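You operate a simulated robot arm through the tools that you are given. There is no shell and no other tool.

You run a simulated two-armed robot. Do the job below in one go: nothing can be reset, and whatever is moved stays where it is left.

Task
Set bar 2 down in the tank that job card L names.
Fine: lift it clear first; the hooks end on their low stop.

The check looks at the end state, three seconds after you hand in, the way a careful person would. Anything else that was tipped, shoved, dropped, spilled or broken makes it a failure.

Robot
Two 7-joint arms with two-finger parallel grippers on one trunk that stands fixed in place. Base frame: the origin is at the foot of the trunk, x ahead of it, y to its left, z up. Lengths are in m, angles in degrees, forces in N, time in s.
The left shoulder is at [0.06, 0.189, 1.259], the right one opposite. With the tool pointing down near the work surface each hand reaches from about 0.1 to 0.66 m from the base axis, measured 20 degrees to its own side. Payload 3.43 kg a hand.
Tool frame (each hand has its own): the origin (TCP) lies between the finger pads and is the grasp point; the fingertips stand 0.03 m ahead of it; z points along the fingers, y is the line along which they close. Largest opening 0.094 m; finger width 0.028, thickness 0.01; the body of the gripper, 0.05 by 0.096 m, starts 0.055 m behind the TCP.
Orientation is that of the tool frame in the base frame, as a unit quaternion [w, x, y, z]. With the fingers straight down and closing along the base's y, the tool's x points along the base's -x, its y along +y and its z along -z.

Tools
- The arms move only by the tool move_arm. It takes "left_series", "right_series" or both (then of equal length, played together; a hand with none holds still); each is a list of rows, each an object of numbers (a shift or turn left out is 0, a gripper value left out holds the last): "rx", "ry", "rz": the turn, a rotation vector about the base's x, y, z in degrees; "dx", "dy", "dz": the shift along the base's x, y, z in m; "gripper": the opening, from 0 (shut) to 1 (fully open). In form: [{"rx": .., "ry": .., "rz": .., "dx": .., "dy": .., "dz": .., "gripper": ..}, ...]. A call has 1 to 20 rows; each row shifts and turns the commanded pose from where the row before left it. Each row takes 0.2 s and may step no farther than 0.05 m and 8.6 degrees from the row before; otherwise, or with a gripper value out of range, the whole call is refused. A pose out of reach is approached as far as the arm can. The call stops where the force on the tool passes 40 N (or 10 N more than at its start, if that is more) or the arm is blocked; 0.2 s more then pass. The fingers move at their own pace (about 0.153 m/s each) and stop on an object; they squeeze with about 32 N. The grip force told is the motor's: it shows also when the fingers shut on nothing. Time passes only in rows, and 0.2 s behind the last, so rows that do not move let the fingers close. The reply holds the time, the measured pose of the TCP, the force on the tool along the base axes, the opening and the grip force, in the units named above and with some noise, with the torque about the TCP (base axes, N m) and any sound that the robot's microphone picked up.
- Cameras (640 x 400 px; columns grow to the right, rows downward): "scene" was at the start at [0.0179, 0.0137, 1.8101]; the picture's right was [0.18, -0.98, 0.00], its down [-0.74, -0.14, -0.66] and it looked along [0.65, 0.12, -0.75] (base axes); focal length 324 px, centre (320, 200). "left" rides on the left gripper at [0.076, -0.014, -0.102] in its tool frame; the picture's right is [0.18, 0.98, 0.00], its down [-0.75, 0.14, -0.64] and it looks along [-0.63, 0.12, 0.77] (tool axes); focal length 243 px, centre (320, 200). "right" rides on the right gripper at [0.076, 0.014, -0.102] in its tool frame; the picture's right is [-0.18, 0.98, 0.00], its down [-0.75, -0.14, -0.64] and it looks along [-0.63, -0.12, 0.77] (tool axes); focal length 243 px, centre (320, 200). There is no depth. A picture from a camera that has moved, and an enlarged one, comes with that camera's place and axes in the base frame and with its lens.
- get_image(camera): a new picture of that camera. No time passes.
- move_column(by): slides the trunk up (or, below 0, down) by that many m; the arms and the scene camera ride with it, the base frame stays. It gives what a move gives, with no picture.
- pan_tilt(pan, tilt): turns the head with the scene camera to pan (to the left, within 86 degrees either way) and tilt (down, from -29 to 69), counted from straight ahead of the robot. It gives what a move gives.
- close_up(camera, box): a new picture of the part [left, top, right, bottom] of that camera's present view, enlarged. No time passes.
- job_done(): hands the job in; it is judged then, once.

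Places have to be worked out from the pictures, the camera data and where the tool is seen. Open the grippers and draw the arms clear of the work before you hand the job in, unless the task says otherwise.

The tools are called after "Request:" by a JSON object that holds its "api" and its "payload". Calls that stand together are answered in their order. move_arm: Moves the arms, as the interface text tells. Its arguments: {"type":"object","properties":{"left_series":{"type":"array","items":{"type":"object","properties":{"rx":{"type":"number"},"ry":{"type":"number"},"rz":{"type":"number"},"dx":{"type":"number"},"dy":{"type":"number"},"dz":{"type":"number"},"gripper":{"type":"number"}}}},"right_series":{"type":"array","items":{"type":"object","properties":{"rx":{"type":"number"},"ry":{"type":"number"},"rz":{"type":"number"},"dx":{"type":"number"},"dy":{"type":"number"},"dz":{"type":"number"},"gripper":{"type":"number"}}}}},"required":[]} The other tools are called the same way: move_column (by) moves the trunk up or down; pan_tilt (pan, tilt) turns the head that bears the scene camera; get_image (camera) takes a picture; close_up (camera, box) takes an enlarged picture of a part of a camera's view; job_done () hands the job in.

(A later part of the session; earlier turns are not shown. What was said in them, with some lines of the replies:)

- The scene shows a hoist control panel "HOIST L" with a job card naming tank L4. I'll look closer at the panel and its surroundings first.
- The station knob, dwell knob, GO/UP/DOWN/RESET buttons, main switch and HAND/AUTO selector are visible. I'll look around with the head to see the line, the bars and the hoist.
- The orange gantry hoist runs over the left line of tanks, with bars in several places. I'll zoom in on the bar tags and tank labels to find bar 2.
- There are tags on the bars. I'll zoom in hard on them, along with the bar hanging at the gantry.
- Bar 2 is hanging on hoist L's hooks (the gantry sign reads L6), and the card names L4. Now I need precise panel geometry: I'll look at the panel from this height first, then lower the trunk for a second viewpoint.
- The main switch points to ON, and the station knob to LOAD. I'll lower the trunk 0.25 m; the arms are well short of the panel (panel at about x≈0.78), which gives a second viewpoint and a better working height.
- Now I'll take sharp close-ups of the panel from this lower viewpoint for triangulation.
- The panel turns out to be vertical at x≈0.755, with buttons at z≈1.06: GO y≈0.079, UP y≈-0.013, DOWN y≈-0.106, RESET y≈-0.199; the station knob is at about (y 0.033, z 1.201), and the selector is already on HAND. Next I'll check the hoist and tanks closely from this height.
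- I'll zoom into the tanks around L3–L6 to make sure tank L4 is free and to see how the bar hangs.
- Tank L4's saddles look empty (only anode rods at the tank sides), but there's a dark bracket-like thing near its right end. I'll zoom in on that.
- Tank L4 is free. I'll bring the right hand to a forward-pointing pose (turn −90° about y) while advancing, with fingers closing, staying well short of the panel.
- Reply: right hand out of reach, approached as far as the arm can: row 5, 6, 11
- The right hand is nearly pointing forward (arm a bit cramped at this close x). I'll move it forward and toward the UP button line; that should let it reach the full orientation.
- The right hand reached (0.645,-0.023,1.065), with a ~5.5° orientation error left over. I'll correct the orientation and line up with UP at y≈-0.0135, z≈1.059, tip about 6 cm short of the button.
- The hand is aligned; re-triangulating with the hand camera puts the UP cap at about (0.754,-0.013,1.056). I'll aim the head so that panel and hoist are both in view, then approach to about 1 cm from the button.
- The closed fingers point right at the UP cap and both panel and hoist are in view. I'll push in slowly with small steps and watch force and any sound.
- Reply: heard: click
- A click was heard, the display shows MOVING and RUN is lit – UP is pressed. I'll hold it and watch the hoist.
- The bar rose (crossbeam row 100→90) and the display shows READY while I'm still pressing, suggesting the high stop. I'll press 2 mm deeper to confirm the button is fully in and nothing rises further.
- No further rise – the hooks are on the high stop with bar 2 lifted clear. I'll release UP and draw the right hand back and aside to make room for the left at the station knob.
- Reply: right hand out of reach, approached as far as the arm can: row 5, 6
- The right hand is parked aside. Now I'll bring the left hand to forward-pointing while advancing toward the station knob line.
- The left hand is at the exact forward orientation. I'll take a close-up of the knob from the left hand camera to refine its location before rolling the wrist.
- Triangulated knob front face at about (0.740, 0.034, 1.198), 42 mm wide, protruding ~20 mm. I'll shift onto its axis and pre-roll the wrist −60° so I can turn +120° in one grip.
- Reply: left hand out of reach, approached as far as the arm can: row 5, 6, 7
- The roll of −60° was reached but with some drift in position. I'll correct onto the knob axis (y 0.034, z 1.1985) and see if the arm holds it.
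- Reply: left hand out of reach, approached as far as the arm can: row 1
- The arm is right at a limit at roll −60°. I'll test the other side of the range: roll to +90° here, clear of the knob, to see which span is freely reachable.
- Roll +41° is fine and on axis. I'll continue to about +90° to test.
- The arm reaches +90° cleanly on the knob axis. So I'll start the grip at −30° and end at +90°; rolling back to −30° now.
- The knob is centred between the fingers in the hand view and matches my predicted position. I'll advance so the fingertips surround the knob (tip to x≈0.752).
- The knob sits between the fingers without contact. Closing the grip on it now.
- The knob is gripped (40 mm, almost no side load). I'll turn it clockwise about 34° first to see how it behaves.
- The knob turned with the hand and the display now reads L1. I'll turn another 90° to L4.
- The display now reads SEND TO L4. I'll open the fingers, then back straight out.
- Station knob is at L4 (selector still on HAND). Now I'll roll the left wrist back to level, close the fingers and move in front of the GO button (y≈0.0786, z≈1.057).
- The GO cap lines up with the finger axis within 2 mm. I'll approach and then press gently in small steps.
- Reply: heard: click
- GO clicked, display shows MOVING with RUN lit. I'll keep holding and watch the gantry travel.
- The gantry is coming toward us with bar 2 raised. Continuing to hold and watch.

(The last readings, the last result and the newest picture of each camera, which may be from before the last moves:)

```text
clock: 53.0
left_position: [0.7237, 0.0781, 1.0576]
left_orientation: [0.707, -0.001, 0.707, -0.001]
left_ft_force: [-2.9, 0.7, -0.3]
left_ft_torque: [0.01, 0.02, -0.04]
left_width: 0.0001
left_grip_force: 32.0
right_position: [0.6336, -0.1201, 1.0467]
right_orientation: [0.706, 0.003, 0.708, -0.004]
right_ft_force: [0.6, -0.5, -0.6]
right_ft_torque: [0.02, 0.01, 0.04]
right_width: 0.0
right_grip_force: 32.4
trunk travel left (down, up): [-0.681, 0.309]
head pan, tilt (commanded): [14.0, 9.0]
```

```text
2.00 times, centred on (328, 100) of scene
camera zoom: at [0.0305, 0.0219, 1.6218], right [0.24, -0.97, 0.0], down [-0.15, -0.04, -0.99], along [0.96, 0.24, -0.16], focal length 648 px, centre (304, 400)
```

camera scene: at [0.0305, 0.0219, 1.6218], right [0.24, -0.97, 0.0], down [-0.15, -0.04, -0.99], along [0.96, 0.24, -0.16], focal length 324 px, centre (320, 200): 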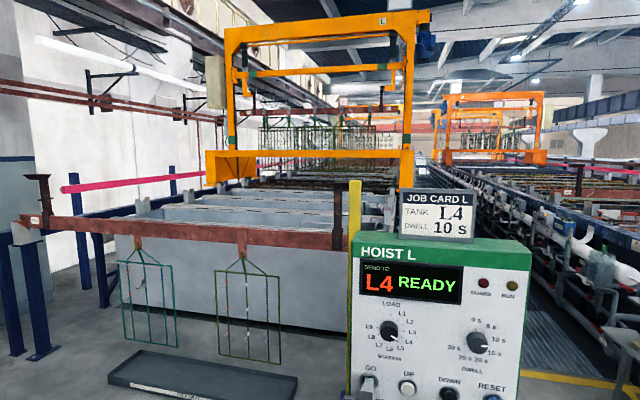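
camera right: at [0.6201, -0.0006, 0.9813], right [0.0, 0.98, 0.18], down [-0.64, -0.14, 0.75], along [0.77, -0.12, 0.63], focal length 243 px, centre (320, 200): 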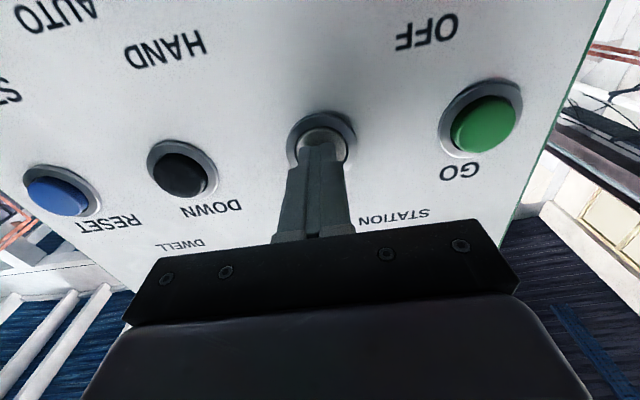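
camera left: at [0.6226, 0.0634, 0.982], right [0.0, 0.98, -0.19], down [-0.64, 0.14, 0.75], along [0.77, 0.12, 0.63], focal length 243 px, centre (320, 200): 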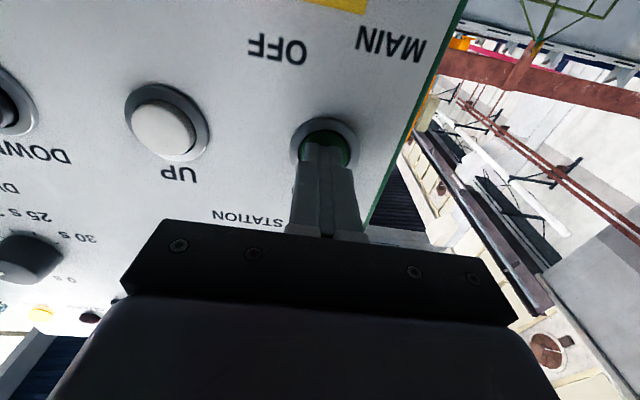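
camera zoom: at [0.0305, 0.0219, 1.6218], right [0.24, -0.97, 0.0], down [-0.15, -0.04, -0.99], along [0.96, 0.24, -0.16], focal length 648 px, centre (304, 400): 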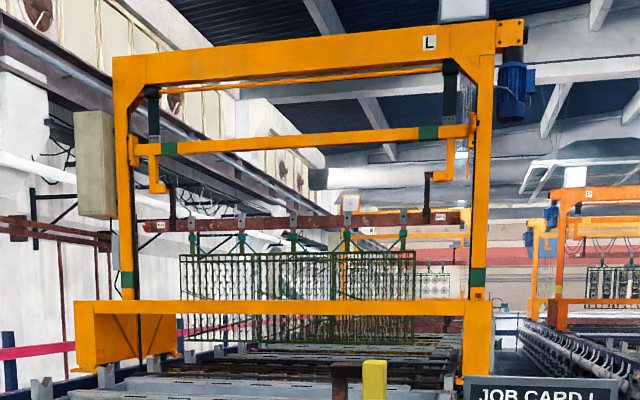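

Display READY – the gantry has stopped. I'll release GO by backing the left hand off, then look up to check the gantry's position sign.

Request:
{"api": "move_arm", "payload": {"left_series": [{"dx": -0.03}, {"dx": -0.04}, {"dx": -0.03, "dy": 0.02}, {"dy": 0.03}, {"dy": 0.03}, {}]}}

Request:
{"api": "pan_tilt", "payload": {"pan": 14, "tilt": 2}}

Request:
{"api": "get_image", "payload": {"camera": "scene"}}

Request:
{"api": "close_up", "payload": {"camera": "scene", "box": [370, 10, 450, 60]}}

Request:
{"api": "close_up", "payload": {"camera": "scene", "box": [190, 100, 430, 250]}}

```text
clock: 54.4
left_position: [0.6232, 0.1221, 1.0617]
left_orientation: [0.706, -0.004, 0.708, 0.003]
left_ft_force: [-0.4, 0.1, -0.2]
left_ft_torque: [0.02, 0.02, -0.01]
left_width: 0.0
left_grip_force: 31.9
left hand out of reach, approached as far as the arm can: row 4, 5
right_position: [0.6337, -0.1191, 1.0471]
right_orientation: [0.706, 0.002, 0.708, -0.003]
right_ft_force: [0.4, -0.2, 0.4]
right_ft_torque: [0.01, 0.02, 0.0]
right_width: 0.0
right_grip_force: 32.1
trunk travel left (down, up): [-0.681, 0.309]
head pan, tilt (commanded): [14.0, 9.0]
```

```text
clock: 55.1
left_position: [0.6236, 0.1215, 1.0628]
left_orientation: [0.706, -0.005, 0.708, 0.004]
left_ft_force: [0.5, 0.4, 0.2]
left_ft_torque: [-0.01, 0.01, -0.02]
left_width: 0.0001
left_grip_force: 32.2
right_position: [0.6336, -0.1196, 1.0482]
right_orientation: [0.707, 0.003, 0.707, -0.003]
right_ft_force: [-0.8, 1.0, -0.8]
right_ft_torque: [-0.02, 0.02, -0.01]
right_width: 0.0
right_grip_force: 32.5
trunk travel left (down, up): [-0.681, 0.309]
head pan, tilt (commanded): [14.0, 2.0]
```

```text
taken
camera scene: at [0.0292, 0.0215, 1.633], right [0.24, -0.97, 0.0], down [-0.03, -0.01, -1.0], along [0.97, 0.24, -0.04], focal length 324 px, centre (320, 200)
```

scene: 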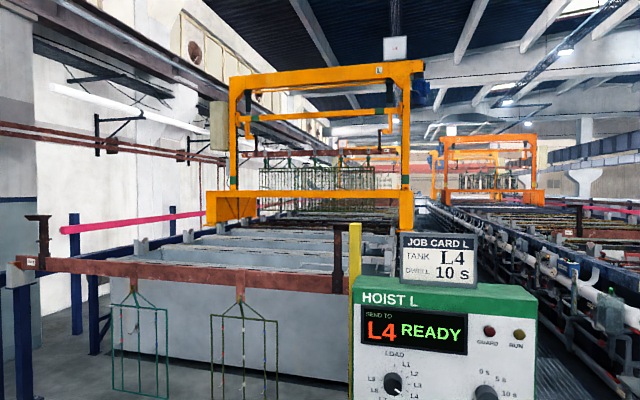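

```text
8.00 times, centred on (410, 35) of scene
camera zoom: at [0.0292, 0.0215, 1.633], right [0.24, -0.97, 0.0], down [-0.03, -0.01, -1.0], along [0.97, 0.24, -0.04], focal length 2592 px, centre (-400, 1520)
```

zoom: 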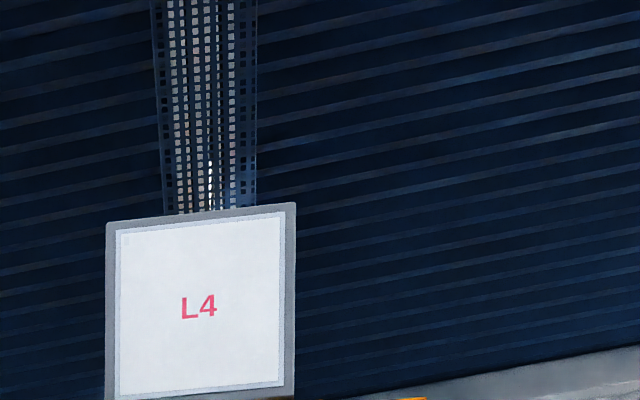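

```text
2.67 times, centred on (310, 175) of scene
camera zoom: at [0.0292, 0.0215, 1.633], right [0.24, -0.97, 0.0], down [-0.03, -0.01, -1.0], along [0.97, 0.24, -0.04], focal length 864 px, centre (347, 267)
```

zoom: 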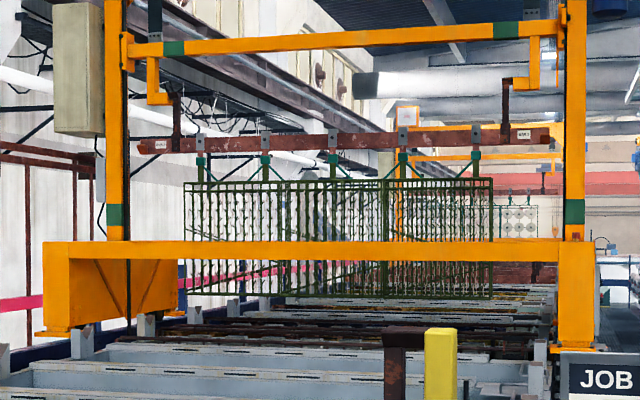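

The sign confirms L4, hooks still high. Now I'll line the right hand up with the DOWN button (y≈-0.1065, z≈1.057) and set the head to see panel and hoist.

Request:
{"api": "pan_tilt", "payload": {"pan": 14, "tilt": 9}}

Request:
{"api": "move_arm", "payload": {"right_series": [{"dx": 0.026, "dy": 0.013, "dz": 0.0095, "rz": 0.5}, {}, {}]}}

Request:
{"api": "get_image", "payload": {"camera": "right"}}

Request:
{"api": "get_image", "payload": {"camera": "scene"}}

```text
clock: 55.8
left_position: [0.6233, 0.1225, 1.0609]
left_orientation: [0.706, -0.005, 0.708, 0.003]
left_ft_force: [0.8, -0.7, -0.3]
left_ft_torque: [0.01, -0.02, -0.03]
left_width: 0.0
left_grip_force: 32.3
right_position: [0.6328, -0.1194, 1.0467]
right_orientation: [0.706, 0.003, 0.708, -0.003]
right_ft_force: [0.4, 0.4, 0.4]
right_ft_torque: [0.03, 0.02, 0.03]
right_width: 0.0
right_grip_force: 32.1
trunk travel left (down, up): [-0.681, 0.309]
head pan, tilt (commanded): [14.0, 9.0]
```

```text
clock: 56.6
left_position: [0.6232, 0.1216, 1.0619]
left_orientation: [0.706, -0.006, 0.708, 0.004]
left_ft_force: [0.6, 0.1, 0.1]
left_ft_torque: [0.01, -0.01, -0.04]
left_width: 0.0002
left_grip_force: 31.4
right_position: [0.6608, -0.1064, 1.055]
right_orientation: [0.707, -0.005, 0.707, 0.004]
right_ft_force: [1.1, -0.3, 0.6]
right_ft_torque: [0.01, 0.0, 0.02]
right_width: 0.0001
right_grip_force: 32.2
trunk travel left (down, up): [-0.681, 0.309]
head pan, tilt (commanded): [14.0, 9.0]
```

```text
taken
camera right: at [0.5567, -0.0936, 0.9777], right [-0.01, 0.98, 0.18], down [-0.64, -0.15, 0.75], along [0.77, -0.11, 0.63], focal length 243 px, centre (320, 200)
```

right: 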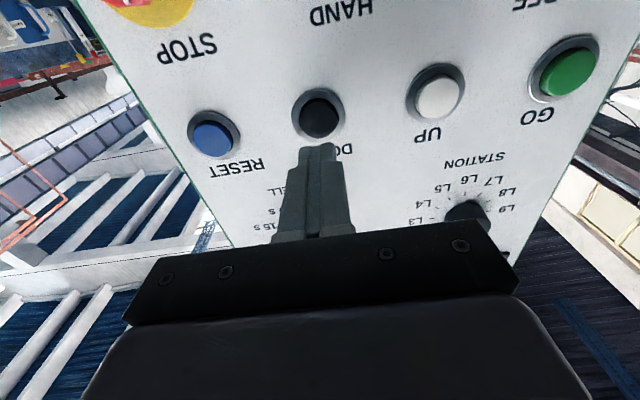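

```text
taken
camera scene: at [0.0313, 0.0222, 1.6218], right [0.24, -0.97, 0.0], down [-0.15, -0.04, -0.99], along [0.96, 0.24, -0.16], focal length 324 px, centre (320, 200)
```

scene: 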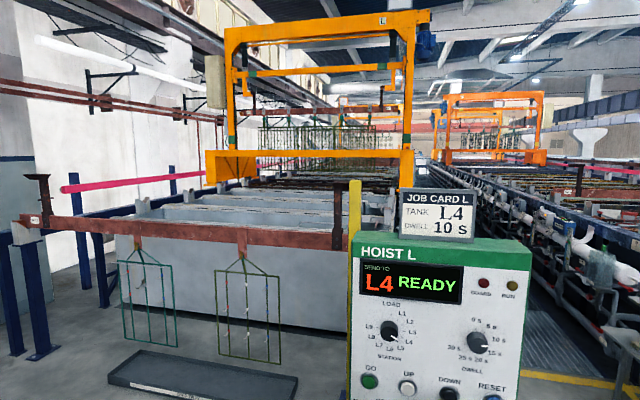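

DOWN is aligned. I'll approach and press it with the same small steps, checking the first motion.

Request:
{"api": "move_arm", "payload": {"right_series": [{"dx": 0.03, "dz": 0.001}, {"dx": 0.022}, {"dx": 0.003}, {"dx": 0.003}, {"dx": 0.003}, {"dx": 0.002}, {}, {}]}}

Request:
{"api": "get_image", "payload": {"camera": "scene"}}

Request:
{"api": "get_image", "payload": {"camera": "right"}}

```text
clock: 58.4
left_position: [0.6228, 0.122, 1.0615]
left_orientation: [0.706, -0.005, 0.708, 0.003]
left_ft_force: [0.4, -0.4, -0.2]
left_ft_torque: [0.0, -0.02, 0.03]
left_width: 0.0
left_grip_force: 32.7
right_position: [0.7228, -0.1065, 1.0596]
right_orientation: [0.707, -0.005, 0.707, 0.004]
right_ft_force: [-3.2, 1.1, -0.5]
right_ft_torque: [-0.02, 0.05, 0.02]
right_width: 0.0
right_grip_force: 32.2
trunk travel left (down, up): [-0.681, 0.309]
head pan, tilt (commanded): [14.0, 9.0]
heard: click
```

```text
taken
camera scene: at [0.0308, 0.0222, 1.6218], right [0.24, -0.97, 0.0], down [-0.15, -0.04, -0.99], along [0.96, 0.24, -0.16], focal length 324 px, centre (320, 200)
```

scene: 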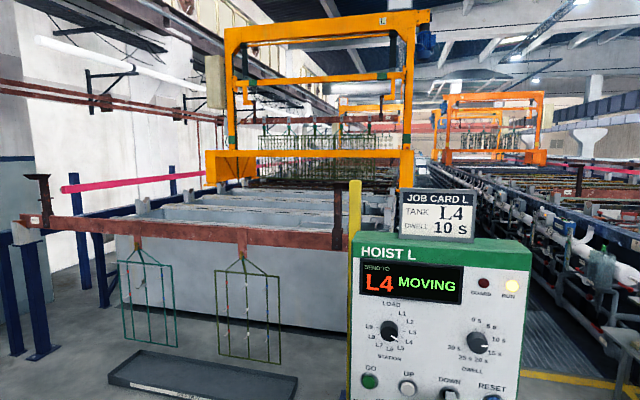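

```text
taken
camera right: at [0.6196, -0.0935, 0.9814], right [-0.01, 0.98, 0.18], down [-0.64, -0.15, 0.75], along [0.77, -0.11, 0.63], focal length 243 px, centre (320, 200)
```

right: 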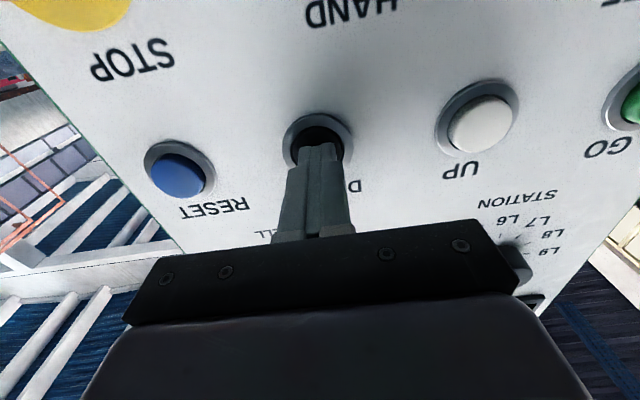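

DOWN clicked, the display shows MOVING and the crossbeam is lowering. I'll hold it and check progress.

Request:
{"api": "move_arm", "payload": {"right_series": [{}, {}, {}, {}, {}, {}, {}, {}]}}

Request:
{"api": "get_image", "payload": {"camera": "scene"}}

Request:
{"api": "close_up", "payload": {"camera": "scene", "box": [190, 60, 430, 210]}}

```text
clock: 60.2
left_position: [0.6222, 0.1226, 1.062]
left_orientation: [0.707, -0.004, 0.708, 0.003]
left_ft_force: [1.0, 0.5, 0.4]
left_ft_torque: [0.0, -0.02, -0.01]
left_width: 0.0
left_grip_force: 32.1
right_position: [0.7234, -0.1068, 1.0595]
right_orientation: [0.707, -0.004, 0.707, 0.004]
right_ft_force: [-2.5, -0.1, -1.0]
right_ft_torque: [0.02, 0.01, -0.02]
right_width: 0.0002
right_grip_force: 32.3
trunk travel left (down, up): [-0.681, 0.309]
head pan, tilt (commanded): [14.0, 9.0]
```

```text
taken
camera scene: at [0.0306, 0.0221, 1.6218], right [0.24, -0.97, 0.0], down [-0.15, -0.04, -0.99], along [0.96, 0.24, -0.16], focal length 324 px, centre (320, 200)
```

scene: 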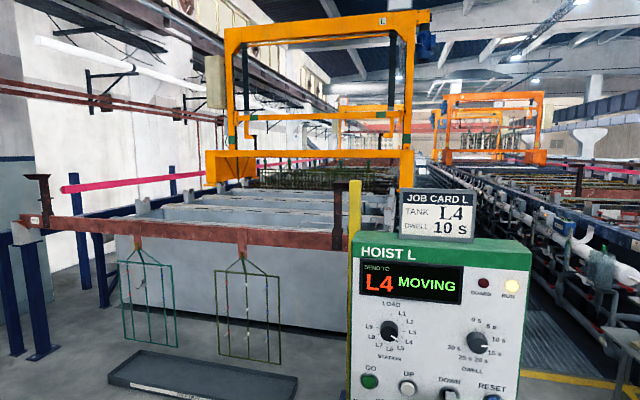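

```text
2.67 times, centred on (310, 135) of scene
camera zoom: at [0.0306, 0.0221, 1.6218], right [0.24, -0.97, 0.0], down [-0.15, -0.04, -0.99], along [0.96, 0.24, -0.16], focal length 864 px, centre (347, 373)
```

zoom: 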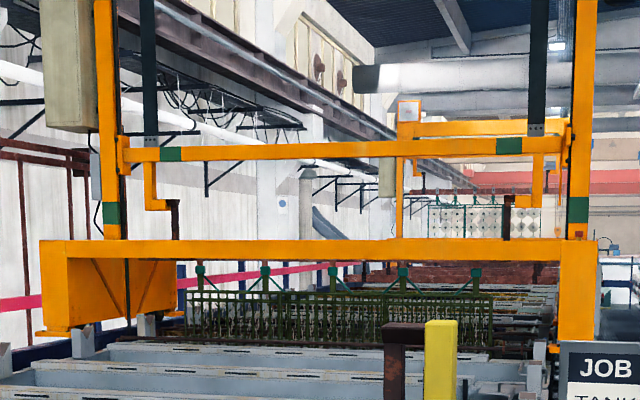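

The bar is going down into tank L4. Continuing to hold DOWN until it stops on its low stop.

Request:
{"api": "move_arm", "payload": {"right_series": [{}, {}, {}, {}, {}, {}, {}, {}, {}, {}]}}

Request:
{"api": "get_image", "payload": {"camera": "scene"}}

Request:
{"api": "close_up", "payload": {"camera": "scene", "box": [190, 90, 430, 240]}}

```text
clock: 62.4
left_position: [0.622, 0.1223, 1.0622]
left_orientation: [0.707, -0.004, 0.707, 0.003]
left_ft_force: [0.1, -0.3, 0.0]
left_ft_torque: [0.03, -0.01, -0.02]
left_width: 0.0002
left_grip_force: 31.8
right_position: [0.7228, -0.1076, 1.0589]
right_orientation: [0.708, -0.006, 0.707, 0.005]
right_ft_force: [-1.7, 0.3, 0.1]
right_ft_torque: [0.01, 0.03, 0.01]
right_width: 0.0001
right_grip_force: 32.1
trunk travel left (down, up): [-0.681, 0.309]
head pan, tilt (commanded): [14.0, 9.0]
```

```text
taken
camera scene: at [0.0305, 0.0221, 1.6218], right [0.24, -0.97, 0.0], down [-0.15, -0.04, -0.99], along [0.96, 0.24, -0.16], focal length 324 px, centre (320, 200)
```

scene: 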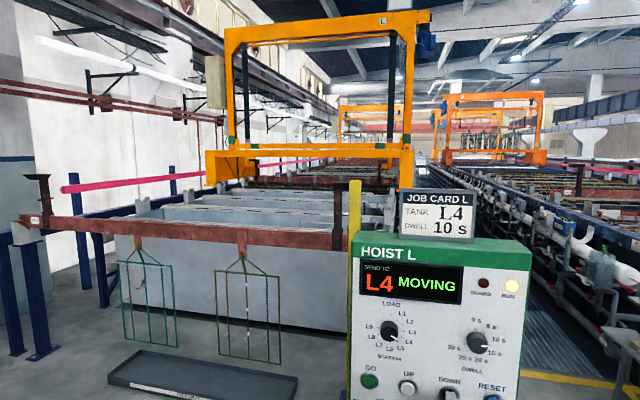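

```text
2.67 times, centred on (310, 165) of scene
camera zoom: at [0.0305, 0.0221, 1.6218], right [0.24, -0.97, 0.0], down [-0.15, -0.04, -0.99], along [0.96, 0.24, -0.16], focal length 864 px, centre (347, 293)
```

zoom: 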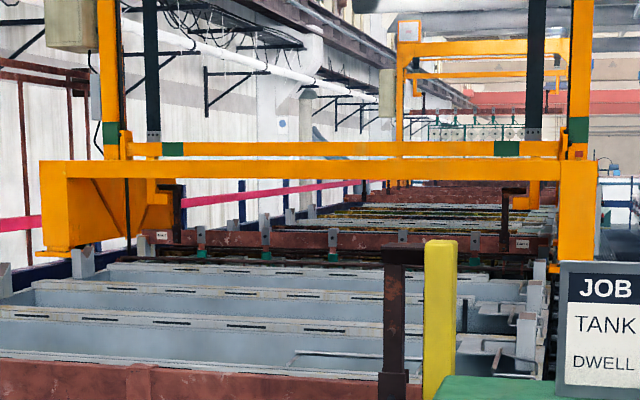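

The bar is now near its saddles and the hoist still moves. I'll keep holding.

Request:
{"api": "move_arm", "payload": {"right_series": [{}, {}, {}, {}, {}, {}]}}

Request:
{"api": "get_image", "payload": {"camera": "scene"}}

Request:
{"api": "close_up", "payload": {"camera": "scene", "box": [190, 90, 430, 240]}}

```text
clock: 63.8
left_position: [0.6227, 0.1214, 1.0627]
left_orientation: [0.707, -0.004, 0.708, 0.003]
left_ft_force: [1.0, 0.7, 1.2]
left_ft_torque: [0.0, -0.01, 0.01]
left_width: 0.0001
left_grip_force: 31.9
right_position: [0.7237, -0.1073, 1.0594]
right_orientation: [0.708, -0.004, 0.707, 0.003]
right_ft_force: [-2.2, -0.6, -0.4]
right_ft_torque: [-0.02, 0.02, -0.01]
right_width: 0.0001
right_grip_force: 31.6
trunk travel left (down, up): [-0.681, 0.309]
head pan, tilt (commanded): [14.0, 9.0]
```

```text
taken
camera scene: at [0.0305, 0.022, 1.6218], right [0.24, -0.97, 0.0], down [-0.15, -0.04, -0.99], along [0.96, 0.24, -0.16], focal length 324 px, centre (320, 200)
```

scene: 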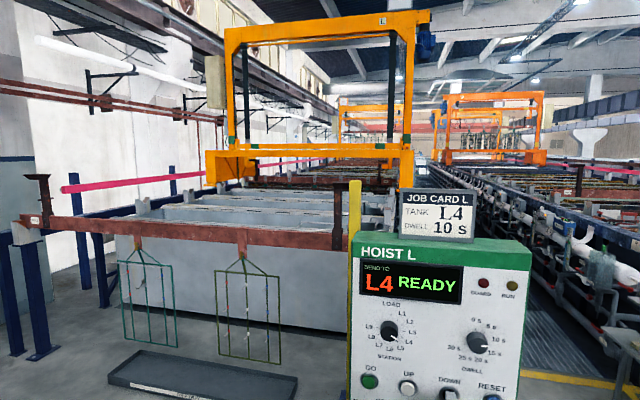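

```text
2.67 times, centred on (310, 165) of scene
camera zoom: at [0.0305, 0.022, 1.6218], right [0.24, -0.97, 0.0], down [-0.15, -0.04, -0.99], along [0.96, 0.24, -0.16], focal length 864 px, centre (347, 293)
```

zoom: 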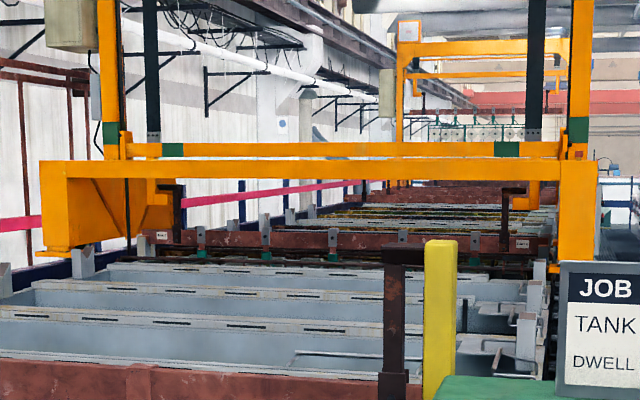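

Display now READY while DOWN is still held. I'll press 2 mm deeper for a moment to confirm it's truly on the low stop, then inspect the bar seating.

Request:
{"api": "move_arm", "payload": {"right_series": [{"dx": 0.002}, {}, {}, {}, {}]}}

Request:
{"api": "close_up", "payload": {"camera": "scene", "box": [190, 90, 430, 240]}}

Request:
{"api": "close_up", "payload": {"camera": "scene", "box": [200, 140, 296, 200]}}

Request:
{"api": "close_up", "payload": {"camera": "scene", "box": [340, 140, 436, 200]}}

Request:
{"api": "close_up", "payload": {"camera": "scene", "box": [340, 240, 540, 365]}}

```text
clock: 65.0
left_position: [0.6223, 0.1218, 1.061]
left_orientation: [0.707, -0.004, 0.707, 0.003]
left_ft_force: [0.1, 0.0, 0.8]
left_ft_torque: [-0.02, -0.04, 0.01]
left_width: 0.0001
left_grip_force: 31.9
right_position: [0.7261, -0.1075, 1.0596]
right_orientation: [0.708, -0.005, 0.706, 0.003]
right_ft_force: [-3.8, 0.6, -1.3]
right_ft_torque: [-0.04, 0.02, -0.04]
right_width: 0.0
right_grip_force: 32.3
trunk travel left (down, up): [-0.681, 0.309]
head pan, tilt (commanded): [14.0, 9.0]
```

```text
2.67 times, centred on (310, 165) of scene
camera zoom: at [0.0302, 0.022, 1.6218], right [0.24, -0.97, 0.0], down [-0.15, -0.04, -0.99], along [0.96, 0.24, -0.16], focal length 864 px, centre (347, 293)
```

zoom: 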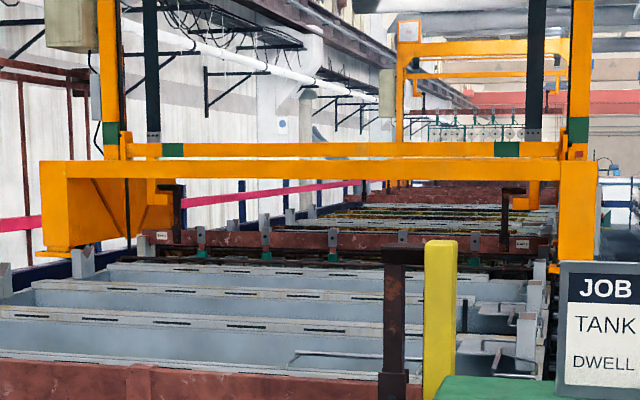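

```text
6.67 times, centred on (248, 170) of scene
camera zoom: at [0.0302, 0.022, 1.6218], right [0.24, -0.97, 0.0], down [-0.15, -0.04, -0.99], along [0.96, 0.24, -0.16], focal length 2160 px, centre (800, 400)
```

zoom: 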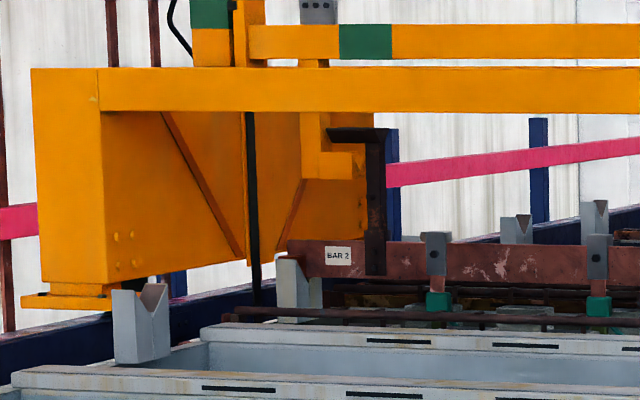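

```text
6.67 times, centred on (388, 170) of scene
camera zoom: at [0.0302, 0.022, 1.6218], right [0.24, -0.97, 0.0], down [-0.15, -0.04, -0.99], along [0.96, 0.24, -0.16], focal length 2160 px, centre (-133, 400)
```

zoom: 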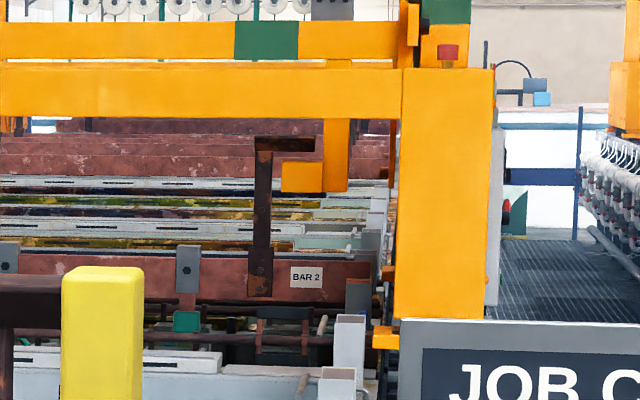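

```text
3.20 times, centred on (440, 302) of scene
camera zoom: at [0.0302, 0.022, 1.6218], right [0.24, -0.97, 0.0], down [-0.15, -0.04, -0.99], along [0.96, 0.24, -0.16], focal length 1037 px, centre (-64, -128)
```

zoom: 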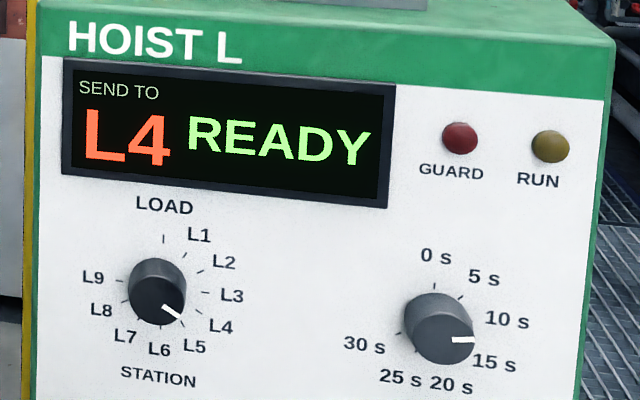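

Bar 2 sits in L4's saddles on both ends, and the hooks hang free below its horns on the low stop; the display reads READY. I'll release DOWN by backing straight off, then open both grippers.

Request:
{"api": "move_arm", "payload": {"right_series": [{"dx": -0.03}, {"dx": -0.03}, {"dx": -0.03}, {"gripper": 1}, {}, {}], "left_series": [{}, {}, {}, {"gripper": 1}, {}, {}]}}

Request:
{"api": "get_image", "payload": {"camera": "scene"}}

```text
clock: 66.4
left_position: [0.6227, 0.123, 1.0618]
left_orientation: [0.706, -0.005, 0.708, 0.004]
left_ft_force: [0.0, 0.1, 0.9]
left_ft_torque: [0.0, 0.0, 0.01]
left_width: 0.0942
left_grip_force: 0.1
right_position: [0.6371, -0.1064, 1.0578]
right_orientation: [0.707, -0.004, 0.707, 0.004]
right_ft_force: [-0.2, 0.1, 0.4]
right_ft_torque: [0.01, 0.04, -0.01]
right_width: 0.0941
right_grip_force: 0.0
trunk travel left (down, up): [-0.681, 0.309]
head pan, tilt (commanded): [14.0, 9.0]
```

```text
taken
camera scene: at [0.0311, 0.022, 1.6218], right [0.24, -0.97, 0.0], down [-0.15, -0.04, -0.99], along [0.96, 0.24, -0.16], focal length 324 px, centre (320, 200)
```

scene: 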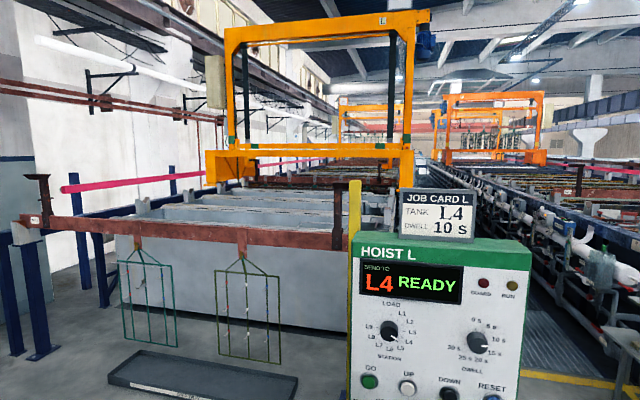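

Both hands are open and off the panel; the hoist stays READY at L4. I'll draw both arms back to their downward resting poses.

Request:
{"api": "move_arm", "payload": {"left_series": [{"ry": 8.18, "dx": -0.025, "dy": 0.002}, {"ry": 8.18, "dx": -0.025, "dy": 0.002}, {"ry": 8.18, "dx": -0.025, "dy": 0.002}, {"ry": 8.18, "dx": -0.025, "dy": 0.002}, {"ry": 8.18, "dx": -0.025, "dy": 0.002}, {"ry": 8.18, "dx": -0.025, "dy": 0.002}, {"ry": 8.18, "dx": -0.025, "dy": 0.002}, {"ry": 8.18, "dx": -0.025, "dy": 0.002}, {"ry": 8.18, "dx": -0.025, "dy": 0.002}, {"ry": 8.18, "dx": -0.025, "dy": 0.002}, {"ry": 8.2, "dx": -0.025, "dy": 0.002}, {}], "right_series": [{"ry": 8.18, "dx": -0.025, "dy": -0.003}, {"ry": 8.18, "dx": -0.025, "dy": -0.003}, {"ry": 8.18, "dx": -0.025, "dy": -0.003}, {"ry": 8.18, "dx": -0.025, "dy": -0.003}, {"ry": 8.18, "dx": -0.025, "dy": -0.003}, {"ry": 8.18, "dx": -0.025, "dy": -0.003}, {"ry": 8.18, "dx": -0.025, "dy": -0.003}, {"ry": 8.18, "dx": -0.025, "dy": -0.003}, {"ry": 8.18, "dx": -0.025, "dy": -0.003}, {"ry": 8.18, "dx": -0.025, "dy": -0.003}, {"ry": 8.2, "dx": -0.025, "dy": -0.003}, {}]}}

Request:
{"api": "pan_tilt", "payload": {"pan": 5, "tilt": 28}}

Request:
{"api": "get_image", "payload": {"camera": "scene"}}

Request:
{"api": "close_up", "payload": {"camera": "scene", "box": [270, 110, 470, 310]}}

```text
clock: 69.0
left_position: [0.3578, 0.1459, 1.0629]
left_orientation: [0.0, -0.001, 1.0, 0.0]
left_ft_force: [-0.7, -1.0, -0.1]
left_ft_torque: [0.01, 0.01, 0.02]
left_width: 0.0941
left_grip_force: 0.0
left hand out of reach, approached as far as the arm can: row 7
right_position: [0.3623, -0.1392, 1.0569]
right_orientation: [-0.001, 0.0, 1.0, 0.006]
right_ft_force: [-0.2, 0.2, 0.0]
right_ft_torque: [0.0, -0.01, -0.02]
right_width: 0.094
right_grip_force: 0.1
trunk travel left (down, up): [-0.681, 0.309]
head pan, tilt (commanded): [14.0, 9.0]
```

```text
clock: 69.8
left_position: [0.357, 0.1463, 1.0622]
left_orientation: [0.0, -0.001, 1.0, 0.0]
left_ft_force: [0.2, 0.2, 1.2]
left_ft_torque: [0.02, -0.01, -0.01]
left_width: 0.0941
left_grip_force: 0.0
right_position: [0.3604, -0.1398, 1.0574]
right_orientation: [0.0, 0.0, 1.0, 0.006]
right_ft_force: [0.8, 0.4, 0.2]
right_ft_torque: [-0.03, -0.02, 0.01]
right_width: 0.0938
right_grip_force: 0.0
trunk travel left (down, up): [-0.681, 0.309]
head pan, tilt (commanded): [5.0, 28.0]
```

```text
taken
camera scene: at [0.0318, 0.0076, 1.5911], right [0.09, -1.0, 0.0], down [-0.47, -0.04, -0.88], along [0.88, 0.08, -0.47], focal length 324 px, centre (320, 200)
```

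scene: 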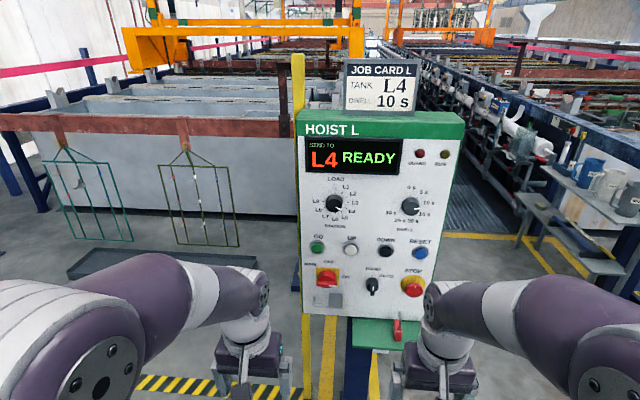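

```text
2.00 times, centred on (370, 210) of scene
camera zoom: at [0.0318, 0.0076, 1.5911], right [0.09, -1.0, 0.0], down [-0.47, -0.04, -0.88], along [0.88, 0.08, -0.47], focal length 648 px, centre (220, 180)
```

zoom: 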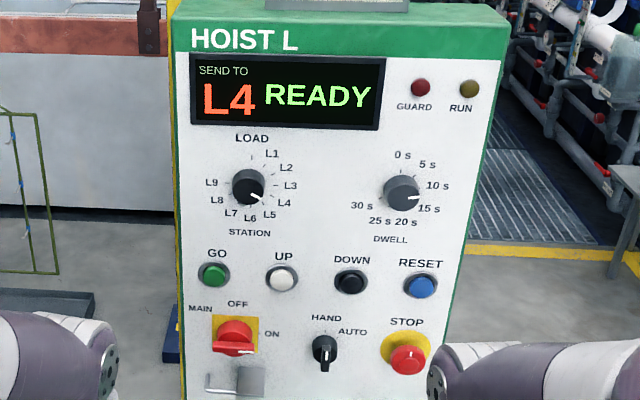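

Everything is settled: bar 2 is in tank L4, the hooks are on their low stop, the display shows READY with RUN off. The buttons are released, and both arms are drawn back with open grippers. Handing in.

Request:
{"api": "job_done", "payload": {}}

```text
The job is handed in.
```

Bar 2 is set down in tank L4, the tank job card L names. I handed the job in and have not seen a verdict.

- **Lift:** with the selector on HAND, where I found it, I held UP until the hooks stopped at the top, with bar 2 clear of tank L6.
- **Travel:** I turned the station knob to L4 and pressed GO. The sign on the gantry read L4 when it stopped.
- **Set down:** I held DOWN until the display went from MOVING to READY. The hooks did not move when I pressed deeper, so they are on their low stop. Close-ups show bar 2 resting on the tank's saddles at both ends, with the hooks hanging free below it.

I left the dwell knob where it was, at about 15 s. The card says 10 s, but the dwell wasn't part of the task. Nothing I saw looked knocked or shifted, and both arms are drawn back with open grippers.
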